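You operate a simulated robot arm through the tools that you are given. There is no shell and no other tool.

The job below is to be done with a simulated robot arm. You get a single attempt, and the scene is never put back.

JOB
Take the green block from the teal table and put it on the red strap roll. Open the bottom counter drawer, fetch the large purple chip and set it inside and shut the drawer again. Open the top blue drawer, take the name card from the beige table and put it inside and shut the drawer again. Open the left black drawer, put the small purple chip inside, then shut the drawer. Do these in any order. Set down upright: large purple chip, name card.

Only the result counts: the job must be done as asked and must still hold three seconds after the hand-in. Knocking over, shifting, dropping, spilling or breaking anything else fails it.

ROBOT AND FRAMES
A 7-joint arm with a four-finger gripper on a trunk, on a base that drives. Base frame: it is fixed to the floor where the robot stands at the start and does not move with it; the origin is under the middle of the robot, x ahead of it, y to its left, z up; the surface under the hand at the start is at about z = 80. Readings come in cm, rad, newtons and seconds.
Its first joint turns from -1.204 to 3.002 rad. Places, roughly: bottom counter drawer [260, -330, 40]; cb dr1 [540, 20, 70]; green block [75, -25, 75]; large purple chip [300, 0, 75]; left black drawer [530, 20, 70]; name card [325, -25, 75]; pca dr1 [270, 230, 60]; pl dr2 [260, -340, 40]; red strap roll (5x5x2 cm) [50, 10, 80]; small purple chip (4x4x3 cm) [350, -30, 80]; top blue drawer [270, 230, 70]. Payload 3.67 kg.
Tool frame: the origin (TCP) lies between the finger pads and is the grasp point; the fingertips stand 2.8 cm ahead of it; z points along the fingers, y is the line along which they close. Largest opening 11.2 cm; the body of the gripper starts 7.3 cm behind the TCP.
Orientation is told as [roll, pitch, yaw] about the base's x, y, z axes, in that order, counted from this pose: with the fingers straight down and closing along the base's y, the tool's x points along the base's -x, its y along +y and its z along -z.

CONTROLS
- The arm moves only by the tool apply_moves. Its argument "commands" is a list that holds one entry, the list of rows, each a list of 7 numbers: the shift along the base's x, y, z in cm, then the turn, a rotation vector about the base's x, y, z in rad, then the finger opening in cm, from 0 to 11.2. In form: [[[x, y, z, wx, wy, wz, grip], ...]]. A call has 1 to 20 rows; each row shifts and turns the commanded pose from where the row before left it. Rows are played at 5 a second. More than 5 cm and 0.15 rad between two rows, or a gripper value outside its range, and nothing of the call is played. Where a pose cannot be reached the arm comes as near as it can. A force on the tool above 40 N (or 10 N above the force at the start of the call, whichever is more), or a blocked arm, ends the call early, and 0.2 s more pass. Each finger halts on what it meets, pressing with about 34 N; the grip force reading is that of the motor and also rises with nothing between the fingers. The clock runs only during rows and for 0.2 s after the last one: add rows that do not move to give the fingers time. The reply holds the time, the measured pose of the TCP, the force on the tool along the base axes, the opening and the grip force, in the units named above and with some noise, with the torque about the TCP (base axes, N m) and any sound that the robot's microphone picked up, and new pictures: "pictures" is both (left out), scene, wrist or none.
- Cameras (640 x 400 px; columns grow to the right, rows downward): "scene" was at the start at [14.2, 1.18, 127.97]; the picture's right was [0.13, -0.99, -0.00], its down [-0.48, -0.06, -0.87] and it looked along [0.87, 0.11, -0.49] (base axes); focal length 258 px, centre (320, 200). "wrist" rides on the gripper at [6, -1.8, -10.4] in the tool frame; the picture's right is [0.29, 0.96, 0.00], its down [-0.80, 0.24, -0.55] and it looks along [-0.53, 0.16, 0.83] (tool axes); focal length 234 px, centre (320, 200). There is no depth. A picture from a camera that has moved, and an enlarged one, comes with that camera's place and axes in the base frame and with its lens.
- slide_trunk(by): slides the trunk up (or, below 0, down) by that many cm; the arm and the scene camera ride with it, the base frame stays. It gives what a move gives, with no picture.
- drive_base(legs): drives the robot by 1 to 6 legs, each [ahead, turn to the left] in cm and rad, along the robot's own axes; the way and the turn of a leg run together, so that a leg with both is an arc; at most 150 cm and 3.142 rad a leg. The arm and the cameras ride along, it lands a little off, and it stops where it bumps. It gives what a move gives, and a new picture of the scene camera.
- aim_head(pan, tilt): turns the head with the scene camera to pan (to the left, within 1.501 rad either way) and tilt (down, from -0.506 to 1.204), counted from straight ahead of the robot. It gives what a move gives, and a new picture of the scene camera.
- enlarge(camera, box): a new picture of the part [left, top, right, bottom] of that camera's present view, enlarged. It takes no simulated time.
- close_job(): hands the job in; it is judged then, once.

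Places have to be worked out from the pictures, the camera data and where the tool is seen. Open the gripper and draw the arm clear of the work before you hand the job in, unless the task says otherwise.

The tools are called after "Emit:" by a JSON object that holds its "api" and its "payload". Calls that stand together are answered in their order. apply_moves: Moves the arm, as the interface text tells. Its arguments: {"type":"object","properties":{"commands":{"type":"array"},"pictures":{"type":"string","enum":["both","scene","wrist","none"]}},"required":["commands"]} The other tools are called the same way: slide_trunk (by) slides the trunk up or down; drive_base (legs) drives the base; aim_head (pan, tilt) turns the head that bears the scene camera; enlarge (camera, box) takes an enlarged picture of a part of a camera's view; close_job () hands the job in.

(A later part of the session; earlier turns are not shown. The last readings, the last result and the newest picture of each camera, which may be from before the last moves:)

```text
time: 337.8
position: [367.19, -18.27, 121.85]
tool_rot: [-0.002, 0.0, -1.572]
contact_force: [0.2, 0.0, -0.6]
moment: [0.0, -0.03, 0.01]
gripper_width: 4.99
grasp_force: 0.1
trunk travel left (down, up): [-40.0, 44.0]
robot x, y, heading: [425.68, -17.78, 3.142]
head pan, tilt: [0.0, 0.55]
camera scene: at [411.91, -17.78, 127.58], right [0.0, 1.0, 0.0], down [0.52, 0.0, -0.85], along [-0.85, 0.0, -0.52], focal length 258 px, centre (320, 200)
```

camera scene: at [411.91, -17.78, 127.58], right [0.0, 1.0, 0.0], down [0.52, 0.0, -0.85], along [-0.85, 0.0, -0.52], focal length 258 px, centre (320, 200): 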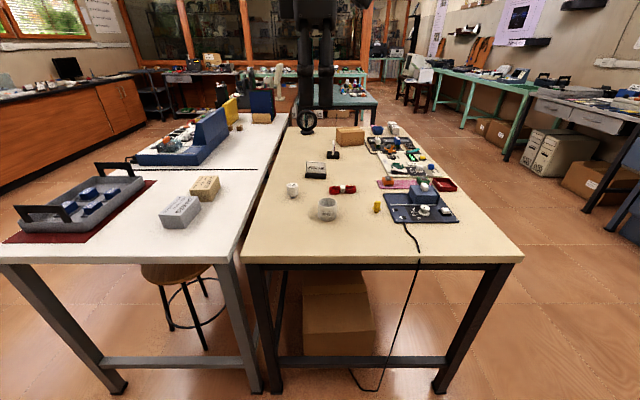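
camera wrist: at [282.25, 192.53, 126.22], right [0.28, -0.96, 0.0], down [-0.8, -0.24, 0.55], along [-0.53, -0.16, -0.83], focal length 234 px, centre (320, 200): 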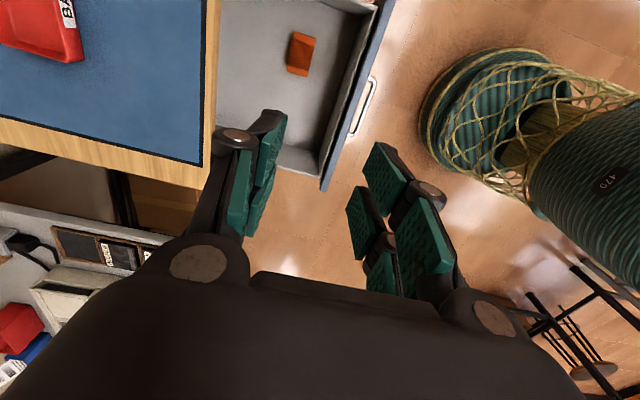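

The name card ("WEBCAM") is at about (316,-19.5) with the table top at z≈80; the purple chip stand is near (294,-11). I drive 21 cm forward and move the hand above the card.

Emit:
{"api": "drive_base", "payload": {"legs": [[21, 0]]}}

Emit:
{"api": "apply_moves", "payload": {"commands": [[[-4, 0, 0, 0, 0, 0, 5], [-4, 0, 0, 0, 0, 0, 5], [-4, 0, -2, 0, 0, 0, 5], [-4, 0, -3, 0, 0, 0, 5], [-4, 0, -3, 0, 0, 0, 5], [-4, 0, -3, 0, 0, 0, 5], [-3, 0, -3, 0, 0, 0, 5], [0, 0, 0, 0, 0, 0, 5], [0, 0, 0, 0, 0, 0, 5]]]}}

Emit:
{"api": "enlarge", "payload": {"camera": "scene", "box": [270, 140, 398, 220]}}

```text
time: 339.4
position: [346.6, -18.14, 121.69]
tool_rot: [-0.002, 0.0, -1.575]
contact_force: [-0.7, 0.5, -0.1]
moment: [0.01, -0.04, 0.01]
gripper_width: 4.98
grasp_force: 0.0
trunk travel left (down, up): [-40.0, 44.0]
robot x, y, heading: [404.73, -18.32, 3.135]
head pan, tilt: [0.0, 0.55]
camera scene: at [391.19, -17.68, 127.56], right [0.01, 1.0, 0.0], down [0.52, 0.0, -0.85], along [-0.85, 0.0, -0.52], focal length 258 px, centre (320, 200)
```

scene: 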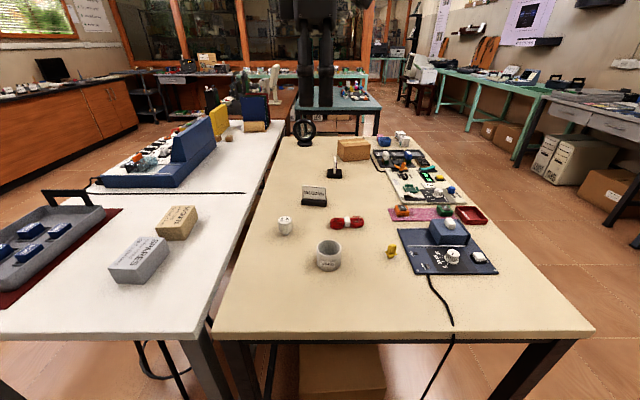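

```text
time: 341.4
position: [319.61, -18.1, 107.43]
tool_rot: [-0.002, 0.001, -1.574]
contact_force: [0.0, 0.6, -0.5]
moment: [-0.01, 0.06, -0.03]
gripper_width: 4.99
grasp_force: 0.0
trunk travel left (down, up): [-40.0, 44.0]
robot x, y, heading: [404.76, -17.96, 3.139]
head pan, tilt: [0.0, 0.55]
camera scene: at [391.27, -17.69, 127.57], right [0.01, 1.0, 0.0], down [0.52, 0.0, -0.85], along [-0.85, 0.0, -0.52], focal length 258 px, centre (320, 200)
camera wrist: at [317.71, -12.01, 117.84], right [0.96, 0.28, 0.0], down [0.24, -0.8, 0.55], along [0.16, -0.53, -0.83], focal length 234 px, centre (320, 200)
```

scene: 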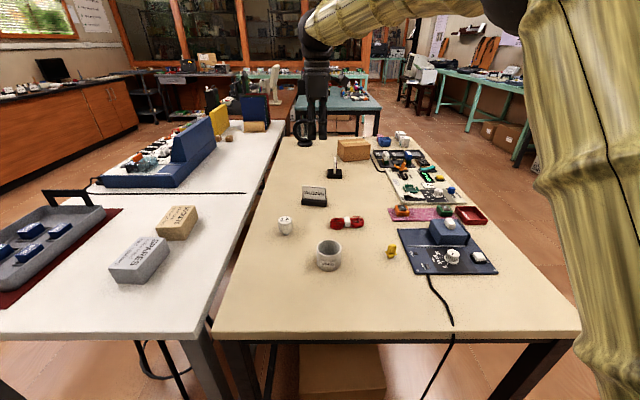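
wrist: 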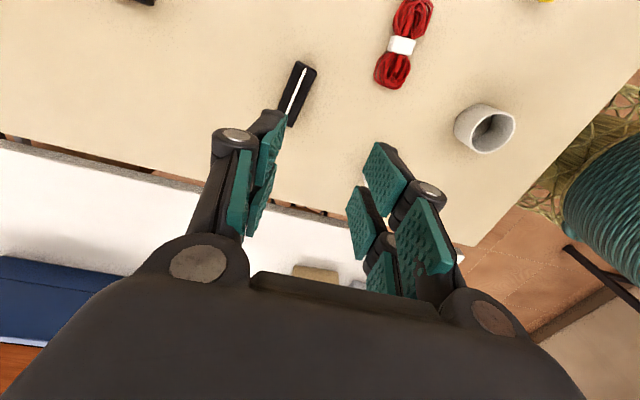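

```text
5.00 times, centred on (334, 180) of scene
camera zoom: at [391.27, -17.69, 127.57], right [0.01, 1.0, 0.0], down [0.52, 0.0, -0.85], along [-0.85, 0.0, -0.52], focal length 1291 px, centre (250, 300)
```

zoom: 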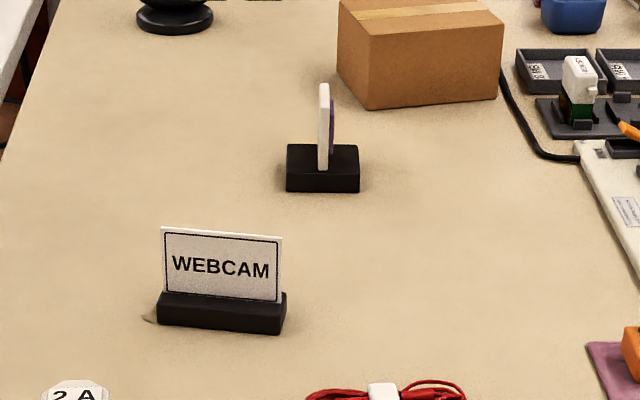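

Emit:
{"api": "enlarge", "payload": {"camera": "wrist", "box": [250, 45, 346, 135]}}

```text
4.44 times, centred on (298, 90) of wrist
camera zoom: at [317.71, -12.01, 117.84], right [0.96, 0.28, 0.0], down [0.24, -0.8, 0.55], along [0.16, -0.53, -0.83], focal length 1041 px, centre (418, 689)
```

zoom: 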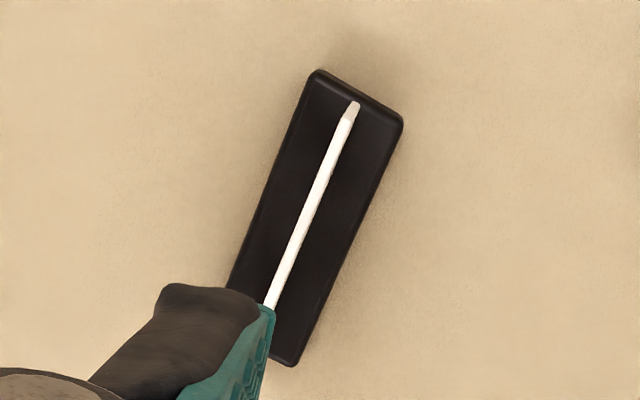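

The stand's base is centred at about (316,-19), 2.9×8.5 cm, yaw −0.19; the card on it reaches z≈87.5. I align the tool to close across the card and go down halfway.

Emit:
{"api": "apply_moves", "payload": {"commands": [[[-1.8, -0.4, 0, 0, 0, -0.1, 6], [-1.8, -0.5, -2, 0, 0, -0.09, 6], [0, 0, -3, 0, 0, 0, 6], [0, 0, -3, 0, 0, 0, 6], [0, 0, -3, 0, 0, 0, 6], [0, 0, 0, 0, 0, 0, 6], [0, 0, 0, 0, 0, 0, 6]]]}}

Emit:
{"api": "enlarge", "payload": {"camera": "wrist", "box": [220, 20, 412, 200]}}

Emit:
{"api": "enlarge", "payload": {"camera": "scene", "box": [270, 130, 398, 220]}}

```text
time: 343.0
position: [315.92, -19.05, 96.52]
tool_rot: [-0.002, 0.0, -1.764]
contact_force: [-0.1, -0.2, 0.5]
moment: [0.01, 0.02, -0.03]
gripper_width: 6.03
grasp_force: 0.1
trunk travel left (down, up): [-40.0, 44.0]
robot x, y, heading: [405.25, -17.94, 3.134]
head pan, tilt: [0.0, 0.55]
camera scene: at [391.29, -17.69, 127.57], right [0.01, 1.0, 0.0], down [0.52, 0.0, -0.85], along [-0.85, 0.0, -0.52], focal length 258 px, centre (320, 200)
camera wrist: at [315.26, -12.76, 106.92], right [1.0, 0.1, 0.0], down [0.08, -0.83, 0.55], along [0.05, -0.55, -0.83], focal length 234 px, centre (320, 200)
```

scene: 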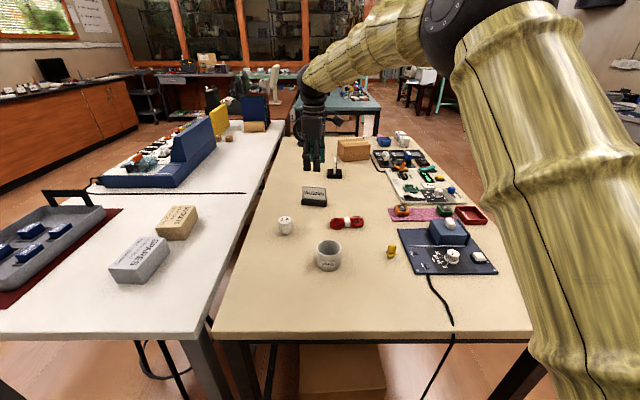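
wrist: 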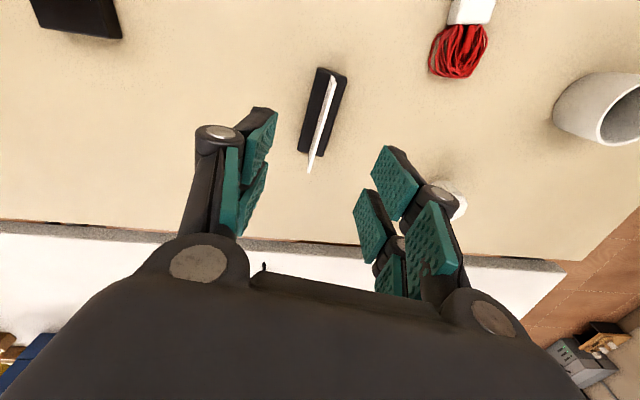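

```text
2.22 times, centred on (316, 110) of wrist
camera zoom: at [315.26, -12.76, 106.92], right [1.0, 0.1, 0.0], down [0.08, -0.83, 0.55], along [0.05, -0.55, -0.83], focal length 520 px, centre (329, 400)
```

zoom: 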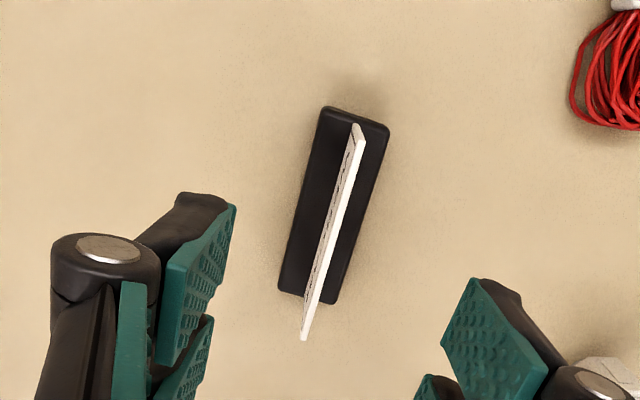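

```text
4.44 times, centred on (334, 175) of scene
camera zoom: at [391.29, -17.69, 127.57], right [0.01, 1.0, 0.0], down [0.52, 0.0, -0.85], along [-0.85, 0.0, -0.52], focal length 1148 px, centre (258, 311)
```

zoom: 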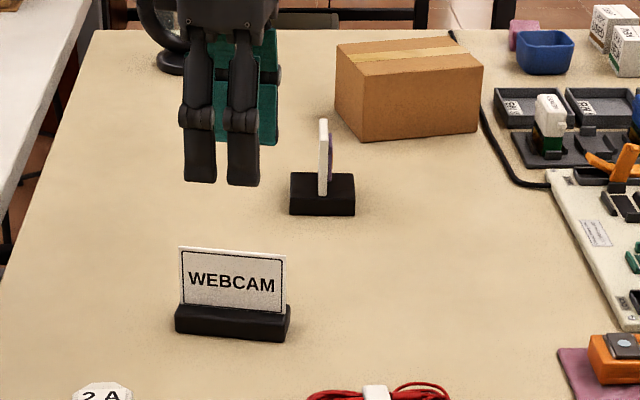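

The card's centre line is right under the tool (315.8,-18.8). I descend to z≈86.3 and close on the card.

Emit:
{"api": "apply_moves", "payload": {"commands": [[[-0.1, 0.1, -3, 0, 0, 0.015, 5], [0, 0, -3, 0, 0, 0, 5], [0, 0, -2.5, 0, 0, 0, 5], [0, 0, -1.7, 0, 0, 0, 5], [0, 0, 0, 0, 0, 0, 5], [0, 0, 0, 0, 0, 0, 2], [0, 0, 0, 0, 0, 0, 0.3], [0, 0, 0, 0, 0, 0, 0], [0, 0, 0, 0, 0, 0, 0], [0, 0, 0, 0, 0, 0, 0]]]}}

```text
time: 345.2
position: [315.78, -18.99, 86.43]
tool_rot: [-0.002, 0.002, -1.751]
contact_force: [-0.1, 0.6, -0.2]
moment: [-0.01, 0.03, -0.04]
gripper_width: 0.6
grasp_force: 33.6
trunk travel left (down, up): [-40.0, 44.0]
robot x, y, heading: [405.49, -17.73, 3.135]
head pan, tilt: [0.0, 0.55]
camera scene: at [391.29, -17.69, 127.58], right [0.01, 1.0, 0.0], down [0.52, 0.0, -0.85], along [-0.85, 0.0, -0.52], focal length 258 px, centre (320, 200)
camera wrist: at [315.05, -12.6, 96.81], right [0.99, 0.11, 0.0], down [0.09, -0.83, 0.55], along [0.06, -0.55, -0.83], focal length 234 px, centre (320, 200)
```

scene: 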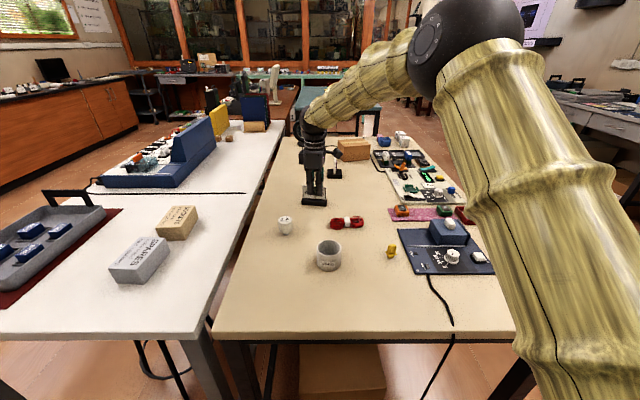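
wrist: 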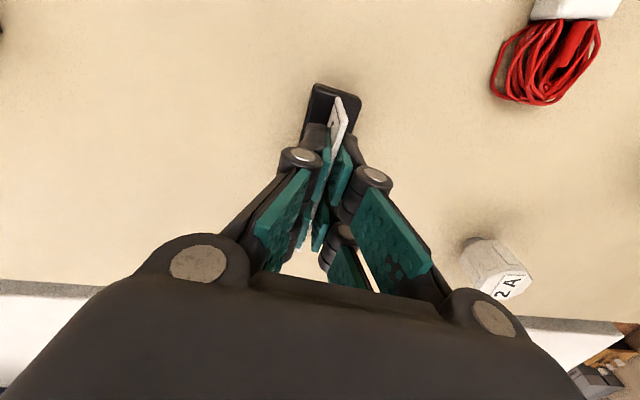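

The card is gripped (0.6 cm). Lift straight up.

Emit:
{"api": "apply_moves", "payload": {"commands": [[[0, 0, 1, 0, 0, 0, 0], [0, 0, 3, 0, 0, 0, 0], [0, 0, 4, 0, 0, 0, 0], [0, 0, 4, 0, 0, 0, 0], [0, 0, 4, 0, 0, 0, 0], [0, 0, 0, 0, 0, 0, 0]]]}}

```text
time: 346.6
position: [315.79, -18.8, 102.31]
tool_rot: [-0.001, 0.0, -1.751]
contact_force: [0.1, -0.3, -0.9]
moment: [0.03, -0.01, -0.02]
gripper_width: 0.6
grasp_force: 34.1
trunk travel left (down, up): [-40.0, 44.0]
robot x, y, heading: [404.97, -18.04, 3.136]
head pan, tilt: [0.0, 0.55]
camera scene: at [391.26, -17.68, 127.57], right [0.01, 1.0, 0.0], down [0.52, 0.0, -0.85], along [-0.85, 0.0, -0.52], focal length 258 px, centre (320, 200)
camera wrist: at [315.03, -12.52, 112.72], right [0.99, 0.11, 0.0], down [0.09, -0.83, 0.55], along [0.06, -0.55, -0.83], focal length 234 px, centre (320, 200)
```

scene: 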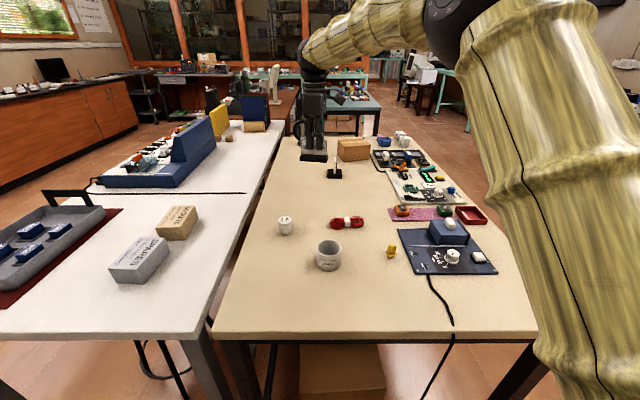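
wrist: 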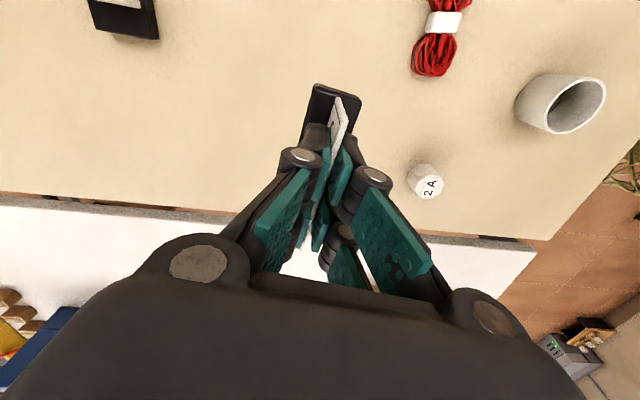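

Held securely. Lift higher, retract, and drive back to the blue drawer.

Emit:
{"api": "apply_moves", "payload": {"commands": [[[0, 0, 4, 0, 0, 0, 0], [0, 0, 4, 0, 0, 0, 0], [1, 0, 4, 0, 0, 0, 0], [3, 0, 4, 0, 0, 0, 0], [4, 0, 3, 0, 0, 0, 0], [4, 0, 2, 0, 0, 0, 0], [4, 0, 0, 0, 0, 0, 0], [4, 0, 0, 0, 0, 0, 0], [4, 0, 0, 0, 0, 0, 0], [4, 0, 0, 0, 0, 0, 0], [0, 0, 0, 0, 0, 0, 0]]], "pictures": "none"}}

Emit:
{"api": "drive_base", "payload": {"legs": [[-21, 0], [0, -1.571], [128, 0], [0, 1.571], [148, 0], [0, -1.571]]}}

```text
time: 349.0
position: [343.9, -18.9, 123.6]
tool_rot: [-0.002, 0.0, -1.751]
contact_force: [0.0, -0.3, -0.4]
moment: [0.02, 0.0, -0.02]
gripper_width: 0.59
grasp_force: 33.8
trunk travel left (down, up): [-40.0, 44.0]
robot x, y, heading: [405.0, -17.56, 3.137]
head pan, tilt: [0.0, 0.55]
```

```text
time: 375.1
position: [282.73, 176.46, 123.76]
tool_rot: [-0.002, 0.001, 2.909]
contact_force: [-1.1, -0.7, -0.5]
moment: [0.01, 0.03, 0.03]
gripper_width: 0.61
grasp_force: 33.9
trunk travel left (down, up): [-40.0, 44.0]
robot x, y, heading: [280.51, 115.32, 1.514]
head pan, tilt: [0.0, 0.55]
camera scene: at [281.54, 129.25, 127.58], right [1.0, -0.06, 0.0], down [-0.03, -0.52, -0.85], along [0.05, 0.85, -0.52], focal length 258 px, centre (320, 200)
```

scene: 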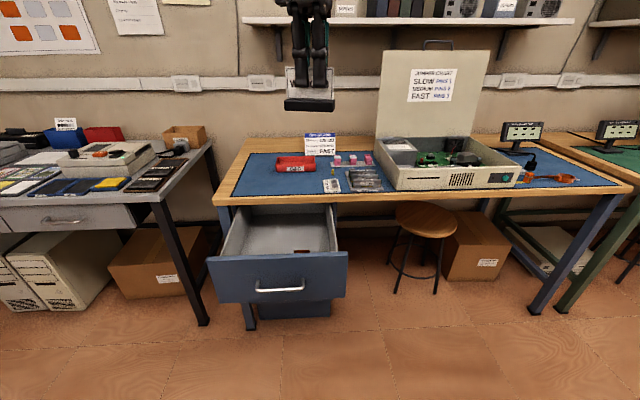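

The card is in hand and the open drawer ahead. I enlarge the drawer to verify the free floor.

Emit:
{"api": "enlarge", "payload": {"camera": "scene", "box": [195, 190, 363, 295]}}

Emit:
{"api": "slide_trunk", "payload": {"by": -15}}

Emit:
{"api": "apply_moves", "payload": {"commands": [[[-2, 2, 0, 0, 0, 0.117, 0], [-2, 2, 0, 0, 0, 0.116, 0], [-3, 2, 0, 0, 0, 0, 0], [-3, 2, 0, 0, 0, 0, 0], [-3, 3, 0, 0, 0, 0, 0], [-3, 3, 0, 0, 0, 0, 0], [0, 3, 0, 0, 0, 0, 0], [0, 0, 0, 0, 0, 0, 0], [0, 0, 0, 0, 0, 0, 0]]]}}

```text
3.81 times, centred on (279, 242) of scene
camera zoom: at [281.54, 129.25, 127.58], right [1.0, -0.06, 0.0], down [-0.03, -0.52, -0.85], along [0.05, 0.85, -0.52], focal length 984 px, centre (476, 38)
```

zoom: 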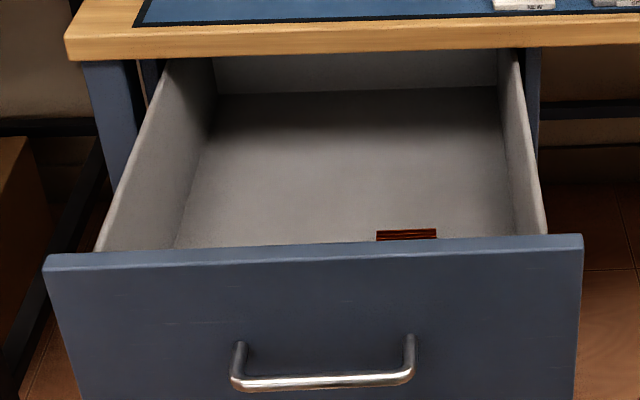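

```text
time: 376.8
position: [282.76, 176.35, 108.65]
tool_rot: [-0.001, 0.001, 2.91]
contact_force: [0.4, -0.3, 0.3]
moment: [0.02, 0.02, -0.03]
gripper_width: 0.62
grasp_force: 33.4
trunk travel left (down, up): [-25.0, 59.0]
robot x, y, heading: [280.42, 115.22, 1.511]
head pan, tilt: [0.0, 0.55]
```

```text
time: 378.8
position: [266.61, 193.47, 108.63]
tool_rot: [-0.002, -0.001, -3.142]
contact_force: [0.7, -0.7, -1.4]
moment: [0.04, -0.02, -0.01]
gripper_width: 0.6
grasp_force: 34.0
trunk travel left (down, up): [-25.0, 59.0]
robot x, y, heading: [280.69, 115.43, 1.511]
head pan, tilt: [0.0, 0.55]
camera scene: at [281.49, 129.25, 112.58], right [1.0, -0.06, 0.0], down [-0.03, -0.52, -0.85], along [0.05, 0.85, -0.52], focal length 258 px, centre (320, 200)
camera wrist: at [272.4, 195.26, 119.08], right [0.29, -0.96, 0.0], down [-0.8, -0.24, 0.55], along [-0.53, -0.16, -0.83], focal length 234 px, centre (320, 200)
```

scene: 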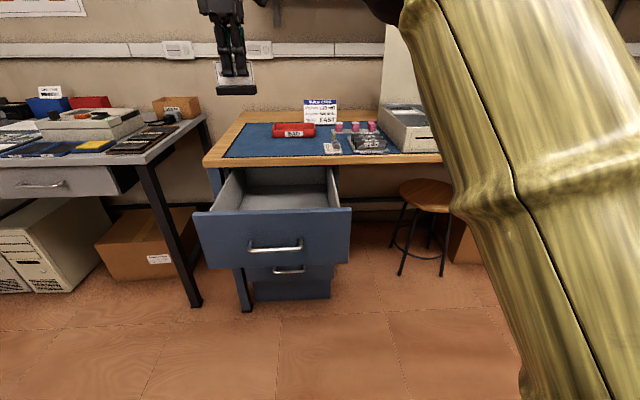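
wrist: 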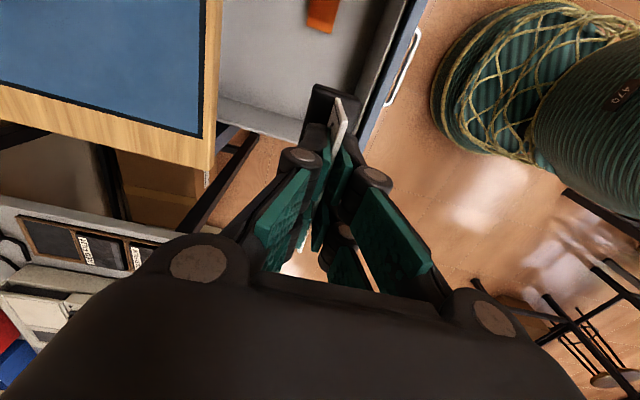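

Drawer: left wall x≈257, front panel inside y≈184.7, floor z≈62, orange item from x≈274. The stand at (265.6,194.5) fits well. I descend to just above the floor.

Emit:
{"api": "apply_moves", "payload": {"commands": [[[-1, 1, 0, 0, 0, 0, 0], [0, 0, -4, 0, 0, 0, 0], [0, 0, -4, 0, 0, 0, 0], [0, 0, -4, 0, 0, 0, 0], [0, 0, -4, 0, 0, 0, 0], [0, 0, -4, 0, 0, 0, 0], [0, 0, -4, 0, 0, 0, 0], [0, 0, 0, 0, 0, 0, 0], [0, 0, 0, 0, 0, 0, 0]]]}}

```text
time: 380.8
position: [265.91, 194.42, 84.52]
tool_rot: [-0.002, -0.001, -3.141]
contact_force: [0.9, -0.1, 0.6]
moment: [0.03, -0.03, 0.02]
gripper_width: 0.61
grasp_force: 34.1
trunk travel left (down, up): [-25.0, 59.0]
robot x, y, heading: [280.68, 115.14, 1.51]
head pan, tilt: [0.0, 0.55]
camera scene: at [281.5, 129.25, 112.58], right [1.0, -0.06, 0.0], down [-0.03, -0.52, -0.85], along [0.05, 0.85, -0.52], focal length 258 px, centre (320, 200)
camera wrist: at [271.72, 196.24, 94.96], right [0.29, -0.96, 0.0], down [-0.8, -0.24, 0.55], along [-0.53, -0.16, -0.83], focal length 234 px, centre (320, 200)
```

scene: 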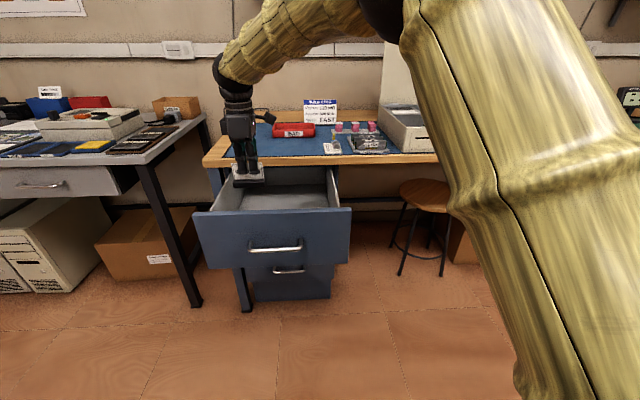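
wrist: 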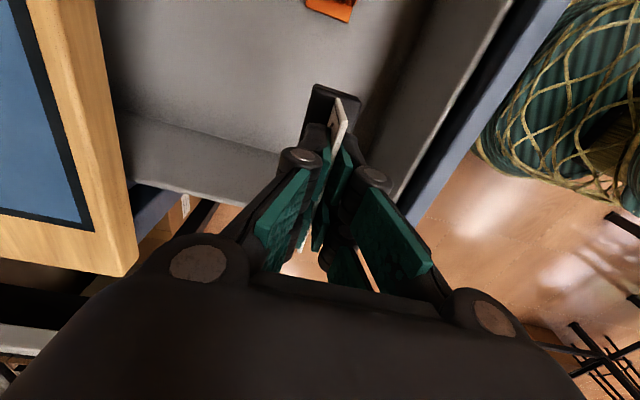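

Well placed. Continue down to z≈71, then fine steps.

Emit:
{"api": "apply_moves", "payload": {"commands": [[[0, 0, -3, 0, 0, 0, 0], [0, 0, -3, 0, 0, 0, 0], [0, 0, -3, 0, 0, 0, 0], [0, 0, -2, 0, 0, 0, 0], [0, 0, -1.5, 0, 0, 0, 0], [0, 0, 0, 0, 0, 0, 0]]]}}

```text
time: 382.2
position: [265.75, 194.51, 71.9]
tool_rot: [0.0, -0.001, -3.141]
contact_force: [-1.0, -0.4, -0.2]
moment: [0.0, -0.02, -0.01]
gripper_width: 0.61
grasp_force: 34.2
trunk travel left (down, up): [-25.0, 59.0]
robot x, y, heading: [280.47, 115.14, 1.513]
head pan, tilt: [0.0, 0.55]
camera scene: at [281.5, 129.28, 112.58], right [1.0, -0.06, 0.0], down [-0.03, -0.52, -0.85], along [0.05, 0.85, -0.52], focal length 258 px, centre (320, 200)
camera wrist: at [271.61, 196.36, 82.44], right [0.29, -0.96, 0.0], down [-0.8, -0.24, 0.55], along [-0.53, -0.16, -0.83], focal length 234 px, centre (320, 200)
```

scene: 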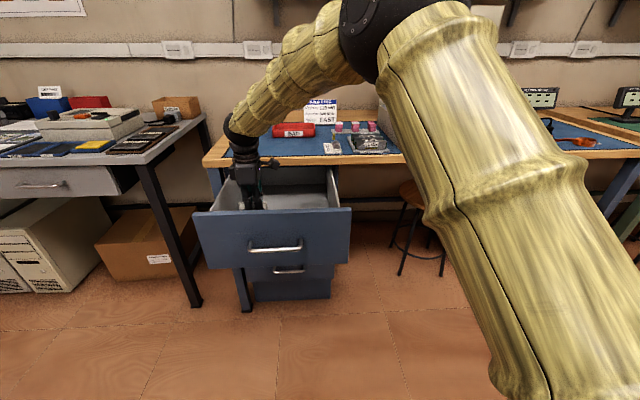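
wrist: 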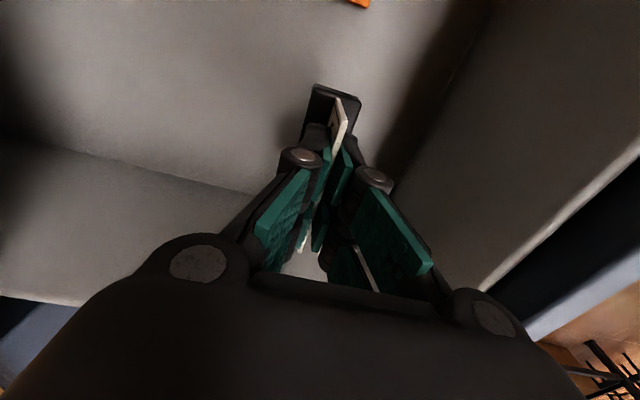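

Emit:
{"api": "apply_moves", "payload": {"commands": [[[0, 0, -1, 0, 0, 0, 0], [0, 0, -0.7, 0, 0, 0, 0], [0, 0, 0, 0, 0, 0, 0]]], "pictures": "none"}}

Emit:
{"api": "apply_moves", "payload": {"commands": [[[0, 0, -0.5, 0, 0, 0, 0], [0, 0, 0, 0, 0, 0, 0]]], "pictures": "none"}}

Emit:
{"api": "apply_moves", "payload": {"commands": [[[0, 0, -0.4, 0, 0, 0, 0], [0, 0, 0, 0, 0, 0, 0]]], "pictures": "none"}}

```text
time: 383.0
position: [265.71, 194.51, 70.42]
tool_rot: [-0.001, 0.001, -3.141]
contact_force: [-0.8, -0.8, -0.1]
moment: [0.0, 0.04, 0.0]
gripper_width: 0.58
grasp_force: 34.0
trunk travel left (down, up): [-25.0, 59.0]
robot x, y, heading: [280.18, 115.11, 1.507]
head pan, tilt: [0.0, 0.55]
```

```text
time: 383.6
position: [265.71, 194.46, 69.95]
tool_rot: [-0.002, 0.001, -3.141]
contact_force: [-0.4, 0.4, -0.8]
moment: [-0.02, -0.05, -0.01]
gripper_width: 0.59
grasp_force: 34.0
trunk travel left (down, up): [-25.0, 59.0]
robot x, y, heading: [280.44, 115.35, 1.511]
head pan, tilt: [0.0, 0.55]
```

```text
time: 384.2
position: [265.56, 194.46, 69.58]
tool_rot: [-0.001, 0.001, -3.141]
contact_force: [0.0, 0.1, -0.5]
moment: [-0.01, -0.01, 0.01]
gripper_width: 0.58
grasp_force: 33.9
trunk travel left (down, up): [-25.0, 59.0]
robot x, y, heading: [280.22, 114.89, 1.511]
head pan, tilt: [0.0, 0.55]
```

No contact yet; continue.

Emit:
{"api": "apply_moves", "payload": {"commands": [[[0, 0, -0.4, 0, 0, 0, 0], [0, 0, 0, 0, 0, 0, 0]]], "pictures": "none"}}

Emit:
{"api": "apply_moves", "payload": {"commands": [[[0, 0, -0.4, 0, 0, 0, 0], [0, 0, 0, 0, 0, 0, 0]]], "pictures": "none"}}

Emit:
{"api": "apply_moves", "payload": {"commands": [[[0, 0, -0.4, 0, 0, 0, 0], [0, 0, 0, 0, 0, 0, 0]]], "pictures": "wrist"}}

```text
time: 384.8
position: [265.57, 194.5, 69.11]
tool_rot: [-0.002, 0.0, -3.142]
contact_force: [-0.1, -0.7, -0.8]
moment: [-0.03, 0.01, 0.0]
gripper_width: 0.6
grasp_force: 34.0
trunk travel left (down, up): [-25.0, 59.0]
robot x, y, heading: [280.25, 115.3, 1.506]
head pan, tilt: [0.0, 0.55]
```

```text
time: 385.4
position: [265.75, 194.42, 68.8]
tool_rot: [-0.002, 0.001, -3.142]
contact_force: [-0.1, -0.5, -0.5]
moment: [0.0, 0.01, -0.03]
gripper_width: 0.63
grasp_force: 33.7
trunk travel left (down, up): [-25.0, 59.0]
robot x, y, heading: [280.6, 114.98, 1.511]
head pan, tilt: [0.0, 0.55]
```

```text
time: 386.0
position: [265.65, 194.45, 68.37]
tool_rot: [0.0, -0.002, -3.141]
contact_force: [0.1, 0.6, 0.6]
moment: [-0.04, 0.0, -0.03]
gripper_width: 0.61
grasp_force: 33.5
trunk travel left (down, up): [-25.0, 59.0]
robot x, y, heading: [280.47, 115.5, 1.514]
head pan, tilt: [0.0, 0.55]
camera wrist: at [271.58, 196.33, 78.74], right [0.29, -0.96, 0.0], down [-0.8, -0.24, 0.55], along [-0.53, -0.16, -0.83], focal length 234 px, centre (320, 200)
```

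wrist: 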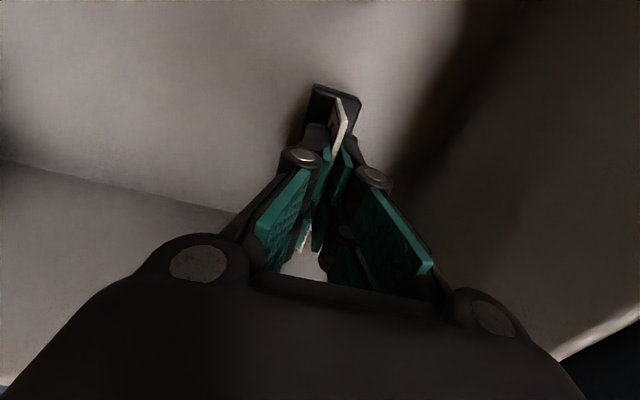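

Emit:
{"api": "apply_moves", "payload": {"commands": [[[0, 0, -0.35, 0, 0, 0, 0], [0, 0, 0, 0, 0, 0, 0]]], "pictures": "none"}}

Emit:
{"api": "apply_moves", "payload": {"commands": [[[0, 0, -0.35, 0, 0, 0, 0], [0, 0, 0, 0, 0, 0, 0]]], "pictures": "none"}}

Emit:
{"api": "apply_moves", "payload": {"commands": [[[0, 0, -0.35, 0, 0, 0, 0], [0, 0, 0, 0, 0, 0, 0]]], "pictures": "none"}}

```text
time: 386.6
position: [265.67, 194.34, 68.02]
tool_rot: [-0.002, 0.0, -3.142]
contact_force: [0.4, 0.0, -0.3]
moment: [-0.01, -0.01, 0.0]
gripper_width: 0.59
grasp_force: 33.9
trunk travel left (down, up): [-25.0, 59.0]
robot x, y, heading: [280.46, 115.42, 1.509]
head pan, tilt: [0.0, 0.55]
```

```text
time: 387.2
position: [265.62, 194.46, 67.75]
tool_rot: [-0.002, 0.001, -3.142]
contact_force: [-0.4, -0.1, -0.3]
moment: [-0.02, 0.0, 0.0]
gripper_width: 0.58
grasp_force: 34.2
trunk travel left (down, up): [-25.0, 59.0]
robot x, y, heading: [280.62, 115.32, 1.511]
head pan, tilt: [0.0, 0.55]
```

```text
time: 387.8
position: [265.56, 194.43, 67.37]
tool_rot: [-0.003, 0.0, -3.142]
contact_force: [0.0, -0.1, -1.5]
moment: [0.0, 0.03, -0.03]
gripper_width: 0.6
grasp_force: 34.0
trunk travel left (down, up): [-25.0, 59.0]
robot x, y, heading: [280.09, 115.06, 1.509]
head pan, tilt: [0.0, 0.55]
```

Emit:
{"api": "apply_moves", "payload": {"commands": [[[0, 0, -0.35, 0, 0, 0, 0], [0, 0, 0, 0, 0, 0, 0]]], "pictures": "none"}}

Emit:
{"api": "apply_moves", "payload": {"commands": [[[0, 0, -0.35, 0, 0, 0, 0], [0, 0, 0, 0, 0, 0, 0]]], "pictures": "none"}}

Emit:
{"api": "apply_moves", "payload": {"commands": [[[0, 0, -0.35, 0, 0, 0, 0], [0, 0, 0, 0, 0, 0, 0]]], "pictures": "both"}}

```text
time: 388.4
position: [265.67, 194.32, 66.98]
tool_rot: [-0.002, 0.0, -3.142]
contact_force: [-0.5, 0.0, -0.2]
moment: [-0.02, -0.02, 0.0]
gripper_width: 0.59
grasp_force: 34.0
trunk travel left (down, up): [-25.0, 59.0]
robot x, y, heading: [280.25, 115.25, 1.507]
head pan, tilt: [0.0, 0.55]
```

```text
time: 389.0
position: [265.64, 194.54, 66.92]
tool_rot: [-0.005, 0.0, -3.142]
contact_force: [-0.4, 2.0, 14.5]
moment: [0.02, 0.05, 0.0]
gripper_width: 0.6
grasp_force: 34.0
trunk travel left (down, up): [-25.0, 59.0]
robot x, y, heading: [280.6, 115.2, 1.514]
head pan, tilt: [0.0, 0.55]
```

```text
time: 389.7
position: [265.68, 194.67, 66.81]
tool_rot: [-0.01, -0.003, 3.141]
contact_force: [-0.2, 0.9, 18.5]
moment: [0.01, -0.4, -0.01]
gripper_width: 0.6
grasp_force: 34.2
trunk travel left (down, up): [-25.0, 59.0]
robot x, y, heading: [280.22, 115.62, 1.513]
head pan, tilt: [0.0, 0.55]
stopped in row 2: the force on the tool passed its limit at 41 N (the readings are from after the stop); the commanded pose is now the measured one
camera scene: at [281.52, 129.16, 112.56], right [1.0, -0.06, 0.0], down [-0.03, -0.52, -0.85], along [0.05, 0.85, -0.52], focal length 258 px, centre (320, 200)
camera wrist: at [271.64, 196.44, 77.23], right [0.29, -0.96, -0.01], down [-0.8, -0.25, 0.55], along [-0.53, -0.15, -0.83], focal length 234 px, centre (320, 200)
```

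scene: 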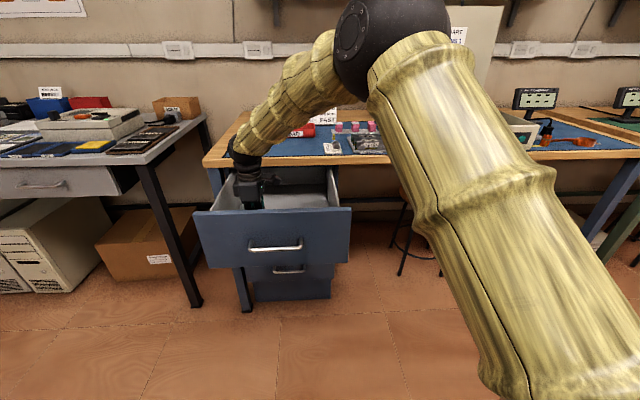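
wrist: 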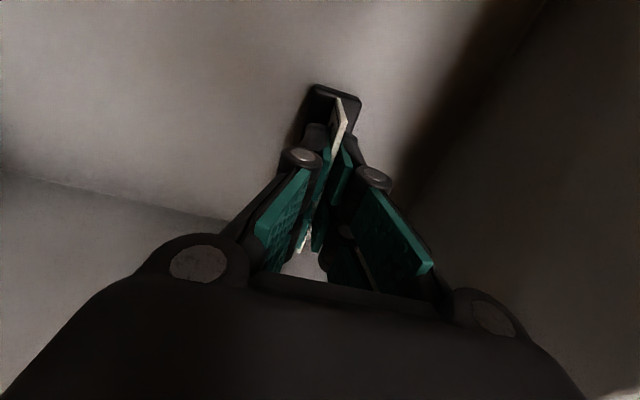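

Floor contact reached (at z≈66.9). I ease up slightly, open and rise straight.

Emit:
{"api": "apply_moves", "payload": {"commands": [[[0, 0, 0.1, 0, 0, 0, 0.3], [0, 0, 0, 0, 0, 0, 1.2], [0, 0, 0, 0, 0, 0, 2.2], [0, 0, 0, 0, 0, 0, 3], [0, 0, 1, 0, 0, 0, 3], [0, 0, 3, 0, 0, 0, 3], [0, 0, 4, 0, 0, 0, 3], [0, 0, 4, 0, 0, 0, 3], [0, 0, 4, 0, 0, 0, 3], [0, 0, 4, 0, 0, 0, 3], [0, 0, 4, 0, 0, 0, 3], [0, 0, 4, 0, 0, 0, 3], [0, 0, 4, 0, 0, 0, 3]]]}}

```text
time: 392.5
position: [265.92, 194.24, 98.71]
tool_rot: [-0.006, -0.001, 3.142]
contact_force: [-0.1, 0.4, 0.7]
moment: [0.02, 0.0, 0.0]
gripper_width: 3.02
grasp_force: 0.0
trunk travel left (down, up): [-25.0, 59.0]
robot x, y, heading: [280.42, 115.01, 1.515]
head pan, tilt: [0.0, 0.55]
camera scene: at [281.49, 129.25, 112.58], right [1.0, -0.06, 0.0], down [-0.03, -0.52, -0.85], along [0.05, 0.85, -0.52], focal length 258 px, centre (320, 200)
camera wrist: at [271.81, 196.14, 109.14], right [0.29, -0.96, -0.01], down [-0.8, -0.24, 0.55], along [-0.53, -0.15, -0.83], focal length 234 px, centre (320, 200)
```

scene: 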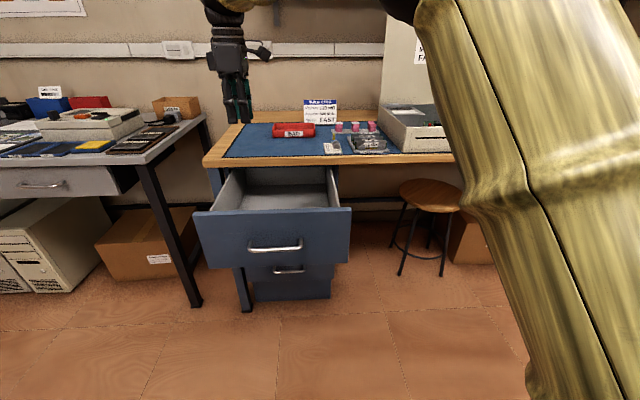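
wrist: 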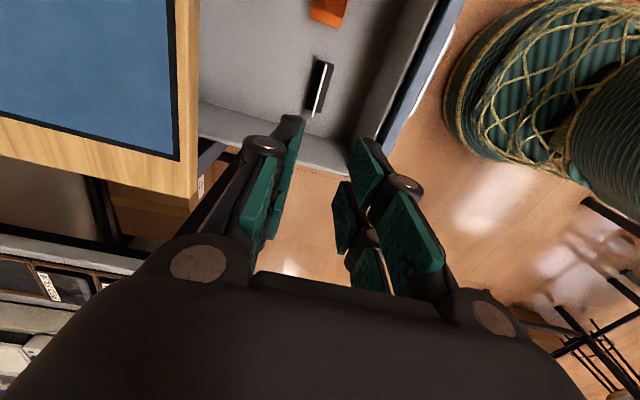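

The card stands upright in the drawer. Now I retract in front of the drawer, turn the tool's thin side to it, and lower closed fingers in front of the handle.

Emit:
{"api": "apply_moves", "payload": {"commands": [[[0.5, -2, 0, 0, 0, -0.143, 1], [0.7, -2.4, 0, 0, 0, -0.143, 0], [0.7, -2.4, 0, 0, 0, -0.143, 0], [0.7, -2.4, 0, 0, 0, -0.143, 0], [0.7, -2.4, 0, 0, 0, -0.143, 0], [0.7, -2.4, 0, 0, 0, -0.143, 0], [0.7, -2.4, 0, 0, 0, -0.143, 0], [0.7, -2.4, 0, 0, 0, -0.143, 0], [0.7, -2.4, 0, 0, 0, -0.143, 0], [0.7, -2.4, 0, 0, 0, -0.143, 0], [0.5, -1.5, 0, 0, 0, -0.141, 0], [0, 0, 0, 0, 0, 0, 0]]]}}

```text
time: 395.1
position: [273.05, 169.24, 98.44]
tool_rot: [-0.005, -0.002, 1.573]
contact_force: [0.6, 1.1, 0.2]
moment: [0.0, 0.02, 0.02]
gripper_width: 0.03
grasp_force: 34.3
trunk travel left (down, up): [-25.0, 59.0]
robot x, y, heading: [280.66, 115.32, 1.512]
head pan, tilt: [0.0, 0.55]
camera scene: at [281.52, 129.26, 112.58], right [1.0, -0.06, 0.0], down [-0.03, -0.52, -0.85], along [0.05, 0.85, -0.52], focal length 258 px, centre (320, 200)
camera wrist: at [274.72, 163.45, 108.93], right [-0.96, -0.29, -0.01], down [-0.24, 0.8, 0.55], along [-0.15, 0.53, -0.83], focal length 234 px, centre (320, 200)
```

scene: 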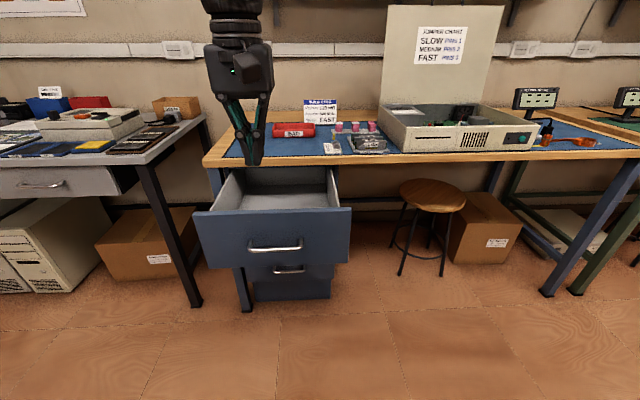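
wrist: 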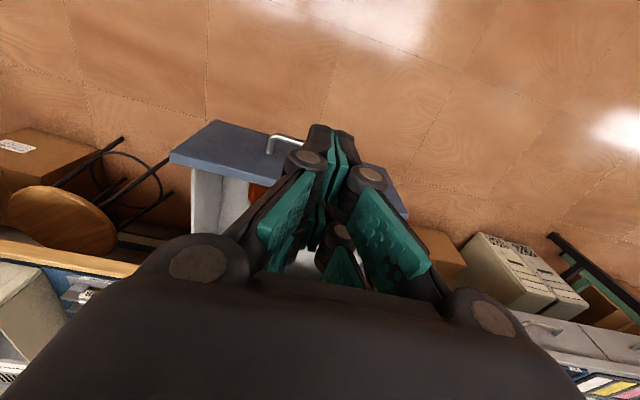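

Descend in front of the handle.

Emit:
{"api": "apply_moves", "payload": {"commands": [[[0, 0.5, -4, 0, 0, 0, 0], [0, 0, -4, 0, 0, 0, 0], [0, 0, -4, 0, 0, 0, 0], [0, 0, -4, 0, 0, 0, 0], [0, 0, -4, 0, 0, 0, 0], [0, 0, -4, 0, 0, 0, 0], [0, 0, -4, 0, 0, 0, 0], [0, 0, -3, 0, 0, 0, 0], [0, 0, 0, 0, 0, 0, 0]]]}}

```text
time: 397.1
position: [272.85, 169.91, 67.61]
tool_rot: [-0.003, -0.002, 1.569]
contact_force: [0.1, -0.1, -0.6]
moment: [0.01, -0.02, 0.01]
gripper_width: 0.0
grasp_force: 34.1
trunk travel left (down, up): [-25.0, 59.0]
robot x, y, heading: [280.67, 115.27, 1.508]
head pan, tilt: [0.0, 0.55]
camera scene: at [281.49, 129.27, 112.58], right [1.0, -0.06, 0.0], down [-0.03, -0.52, -0.85], along [0.05, 0.85, -0.52], focal length 258 px, centre (320, 200)
camera wrist: at [274.54, 164.04, 77.97], right [-0.96, -0.29, -0.01], down [-0.24, 0.8, 0.55], along [-0.16, 0.53, -0.83], focal length 234 px, centre (320, 200)
```

scene: 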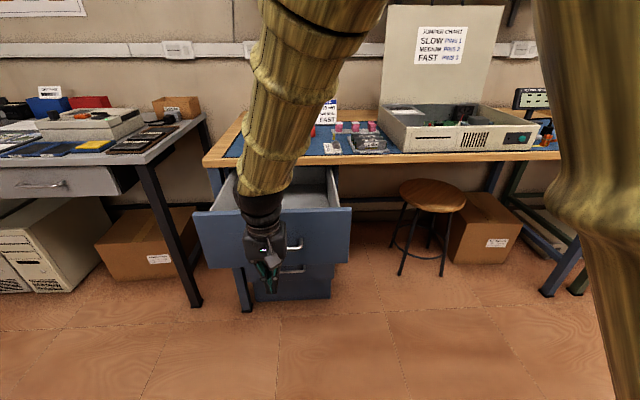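
wrist: 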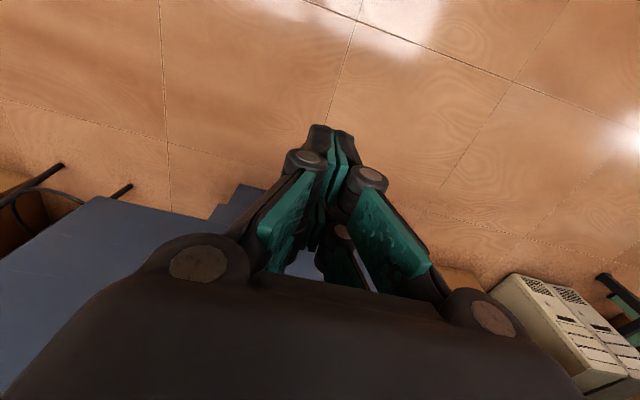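

Push in slowly (so the standing card doesn't tip).

Emit:
{"api": "apply_moves", "payload": {"commands": [[[0, 2, 0, 0, 0, 0, 0], [0, 1.5, 0, 0, 0, 0, 0], [0, 0.6, 0, 0, 0, 0, 0], [0, 0.6, 0, 0, 0, 0, 0], [0, 0.8, 0, 0, 0, 0, 0], [0, 1, 0, 0, 0, 0, 0], [0, 1, 0, 0, 0, 0, 0], [0, 1, 0, 0, 0, 0, 0], [0, 1, 0, 0, 0, 0, 0], [0, 1, 0, 0, 0, 0, 0], [0, 1, 0, 0, 0, 0, 0], [0, 1, 0, 0, 0, 0, 0], [0, 1, 0, 0, 0, 0, 0], [0, 1, 0, 0, 0, 0, 0], [0, 1, 0, 0, 0, 0, 0], [0, 1, 0, 0, 0, 0, 0], [0, 1, 0, 0, 0, 0, 0], [0, 1, 0, 0, 0, 0, 0], [0, 0.5, 0, 0, 0, 0, 0], [0, 0, 0, 0, 0, 0, 0]]]}}

```text
time: 401.3
position: [273.72, 189.47, 68.41]
tool_rot: [0.013, -0.008, 1.558]
contact_force: [-0.2, -0.4, 0.4]
moment: [-0.01, -0.01, -0.02]
gripper_width: 0.0
grasp_force: 35.6
trunk travel left (down, up): [-25.0, 59.0]
robot x, y, heading: [280.75, 115.43, 1.512]
head pan, tilt: [0.0, 0.55]
camera scene: at [281.5, 129.26, 112.58], right [1.0, -0.06, 0.0], down [-0.03, -0.52, -0.85], along [0.05, 0.85, -0.52], focal length 258 px, centre (320, 200)
camera wrist: at [275.46, 183.43, 78.81], right [-0.96, -0.28, 0.01], down [-0.22, 0.8, 0.56], along [-0.16, 0.54, -0.83], focal length 234 px, centre (320, 200)
```

scene: 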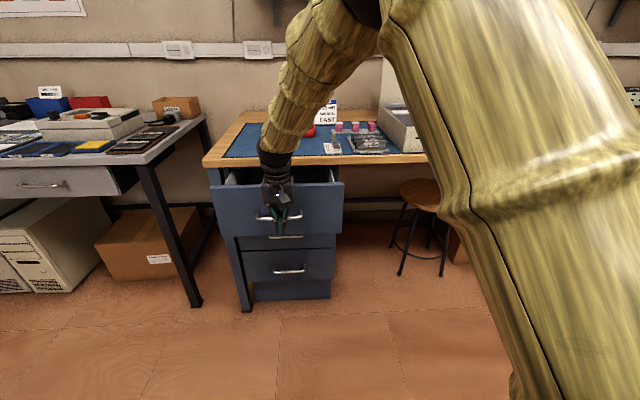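
wrist: 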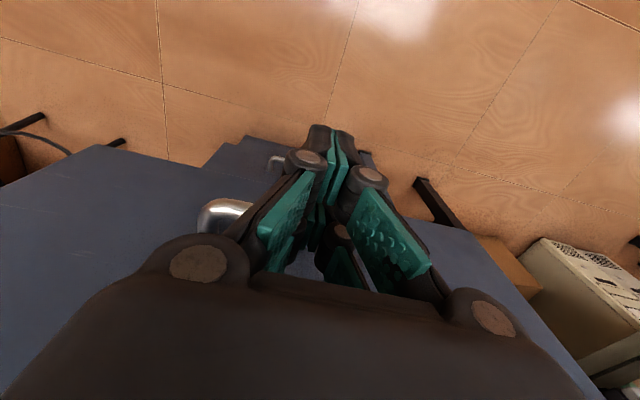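

Moving in. Continue to the stop.

Emit:
{"api": "apply_moves", "payload": {"commands": [[[0, 1, 0, 0, 0, 0, 0], [0, 1, 0, 0, 0, 0, 0], [0, 1, 0, 0, 0, 0, 0], [0, 1, 0, 0, 0, 0, 0], [0, 1, 0, 0, 0, 0, 0], [0, 1, 0, 0, 0, 0, 0], [0, 1, 0, 0, 0, 0, 0], [0, 1, 0, 0, 0, 0, 0], [0, 1, 0, 0, 0, 0, 0], [0, 1, 0, 0, 0, 0, 0], [0, 0.8, 0, 0, 0, 0, 0], [0, 0.6, 0, 0, 0, 0, 0], [0, 0.6, 0, 0, 0, 0, 0], [0, 0.6, 0, 0, 0, 0, 0], [0, 0.6, 0, 0, 0, 0, 0], [0, 0.6, 0, 0, 0, 0, 0], [0, 0.6, 0, 0, 0, 0, 0]]]}}

```text
time: 404.9
position: [272.85, 203.45, 67.75]
tool_rot: [-0.005, -0.003, 1.572]
contact_force: [-0.4, -0.7, 0.1]
moment: [-0.03, 0.01, -0.04]
gripper_width: 0.0
grasp_force: 36.0
trunk travel left (down, up): [-25.0, 59.0]
robot x, y, heading: [280.39, 115.2, 1.509]
head pan, tilt: [0.0, 0.55]
camera scene: at [281.5, 129.27, 112.58], right [1.0, -0.06, 0.0], down [-0.03, -0.52, -0.85], along [0.05, 0.85, -0.52], focal length 258 px, centre (320, 200)
camera wrist: at [274.62, 197.45, 78.05], right [-0.96, -0.29, -0.01], down [-0.24, 0.8, 0.55], along [-0.16, 0.53, -0.83], focal length 234 px, centre (320, 200)
```

scene: 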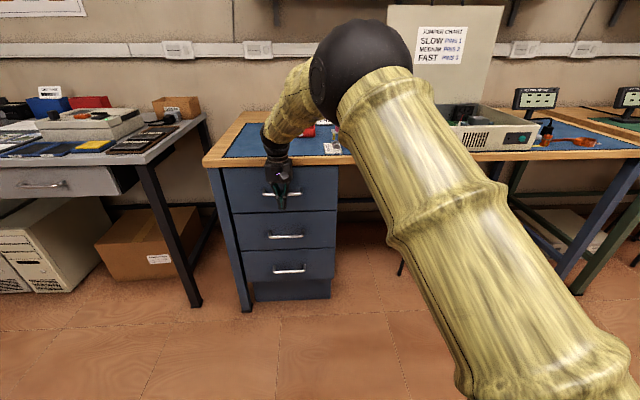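
wrist: 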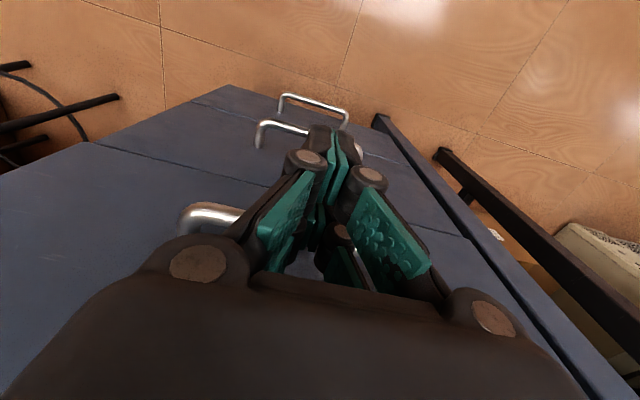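

No stop force yet; push a little further.

Emit:
{"api": "apply_moves", "payload": {"commands": [[[0, 0.6, 0, 0, 0, 0, 0], [0, 0.6, 0, 0, 0, 0, 0], [0, 0.6, 0, 0, 0, 0, 0], [0, 0.6, 0, 0, 0, 0, 0], [0, 0.6, 0, 0, 0, 0, 0], [0, 0, 0, 0, 0, 0, 0]]]}}

```text
time: 405.5
position: [272.92, 203.85, 67.5]
tool_rot: [-0.007, 0.009, 1.572]
contact_force: [2.5, -16.3, 5.9]
moment: [0.23, -0.16, -0.01]
gripper_width: 0.59
grasp_force: 35.3
trunk travel left (down, up): [-25.0, 59.0]
robot x, y, heading: [280.83, 115.44, 1.512]
head pan, tilt: [0.0, 0.55]
stopped in row 2: the force on the tool passed its limit at 54 N (the readings are from after the stop); the commanded pose is now the measured one
camera scene: at [281.51, 129.09, 112.61], right [1.0, -0.06, 0.0], down [-0.03, -0.52, -0.85], along [0.05, 0.85, -0.52], focal length 258 px, centre (320, 200)
camera wrist: at [274.55, 198.04, 77.94], right [-0.96, -0.29, 0.0], down [-0.25, 0.8, 0.54], along [-0.15, 0.52, -0.84], focal length 234 px, centre (320, 200)
```

scene: 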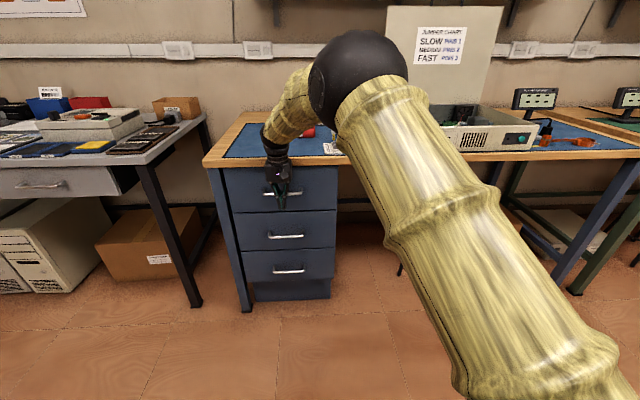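
wrist: 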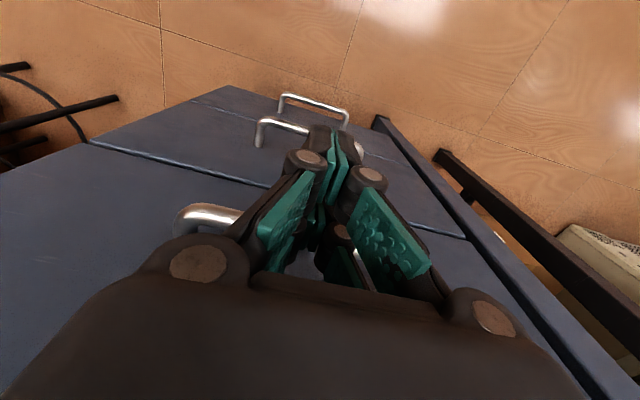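

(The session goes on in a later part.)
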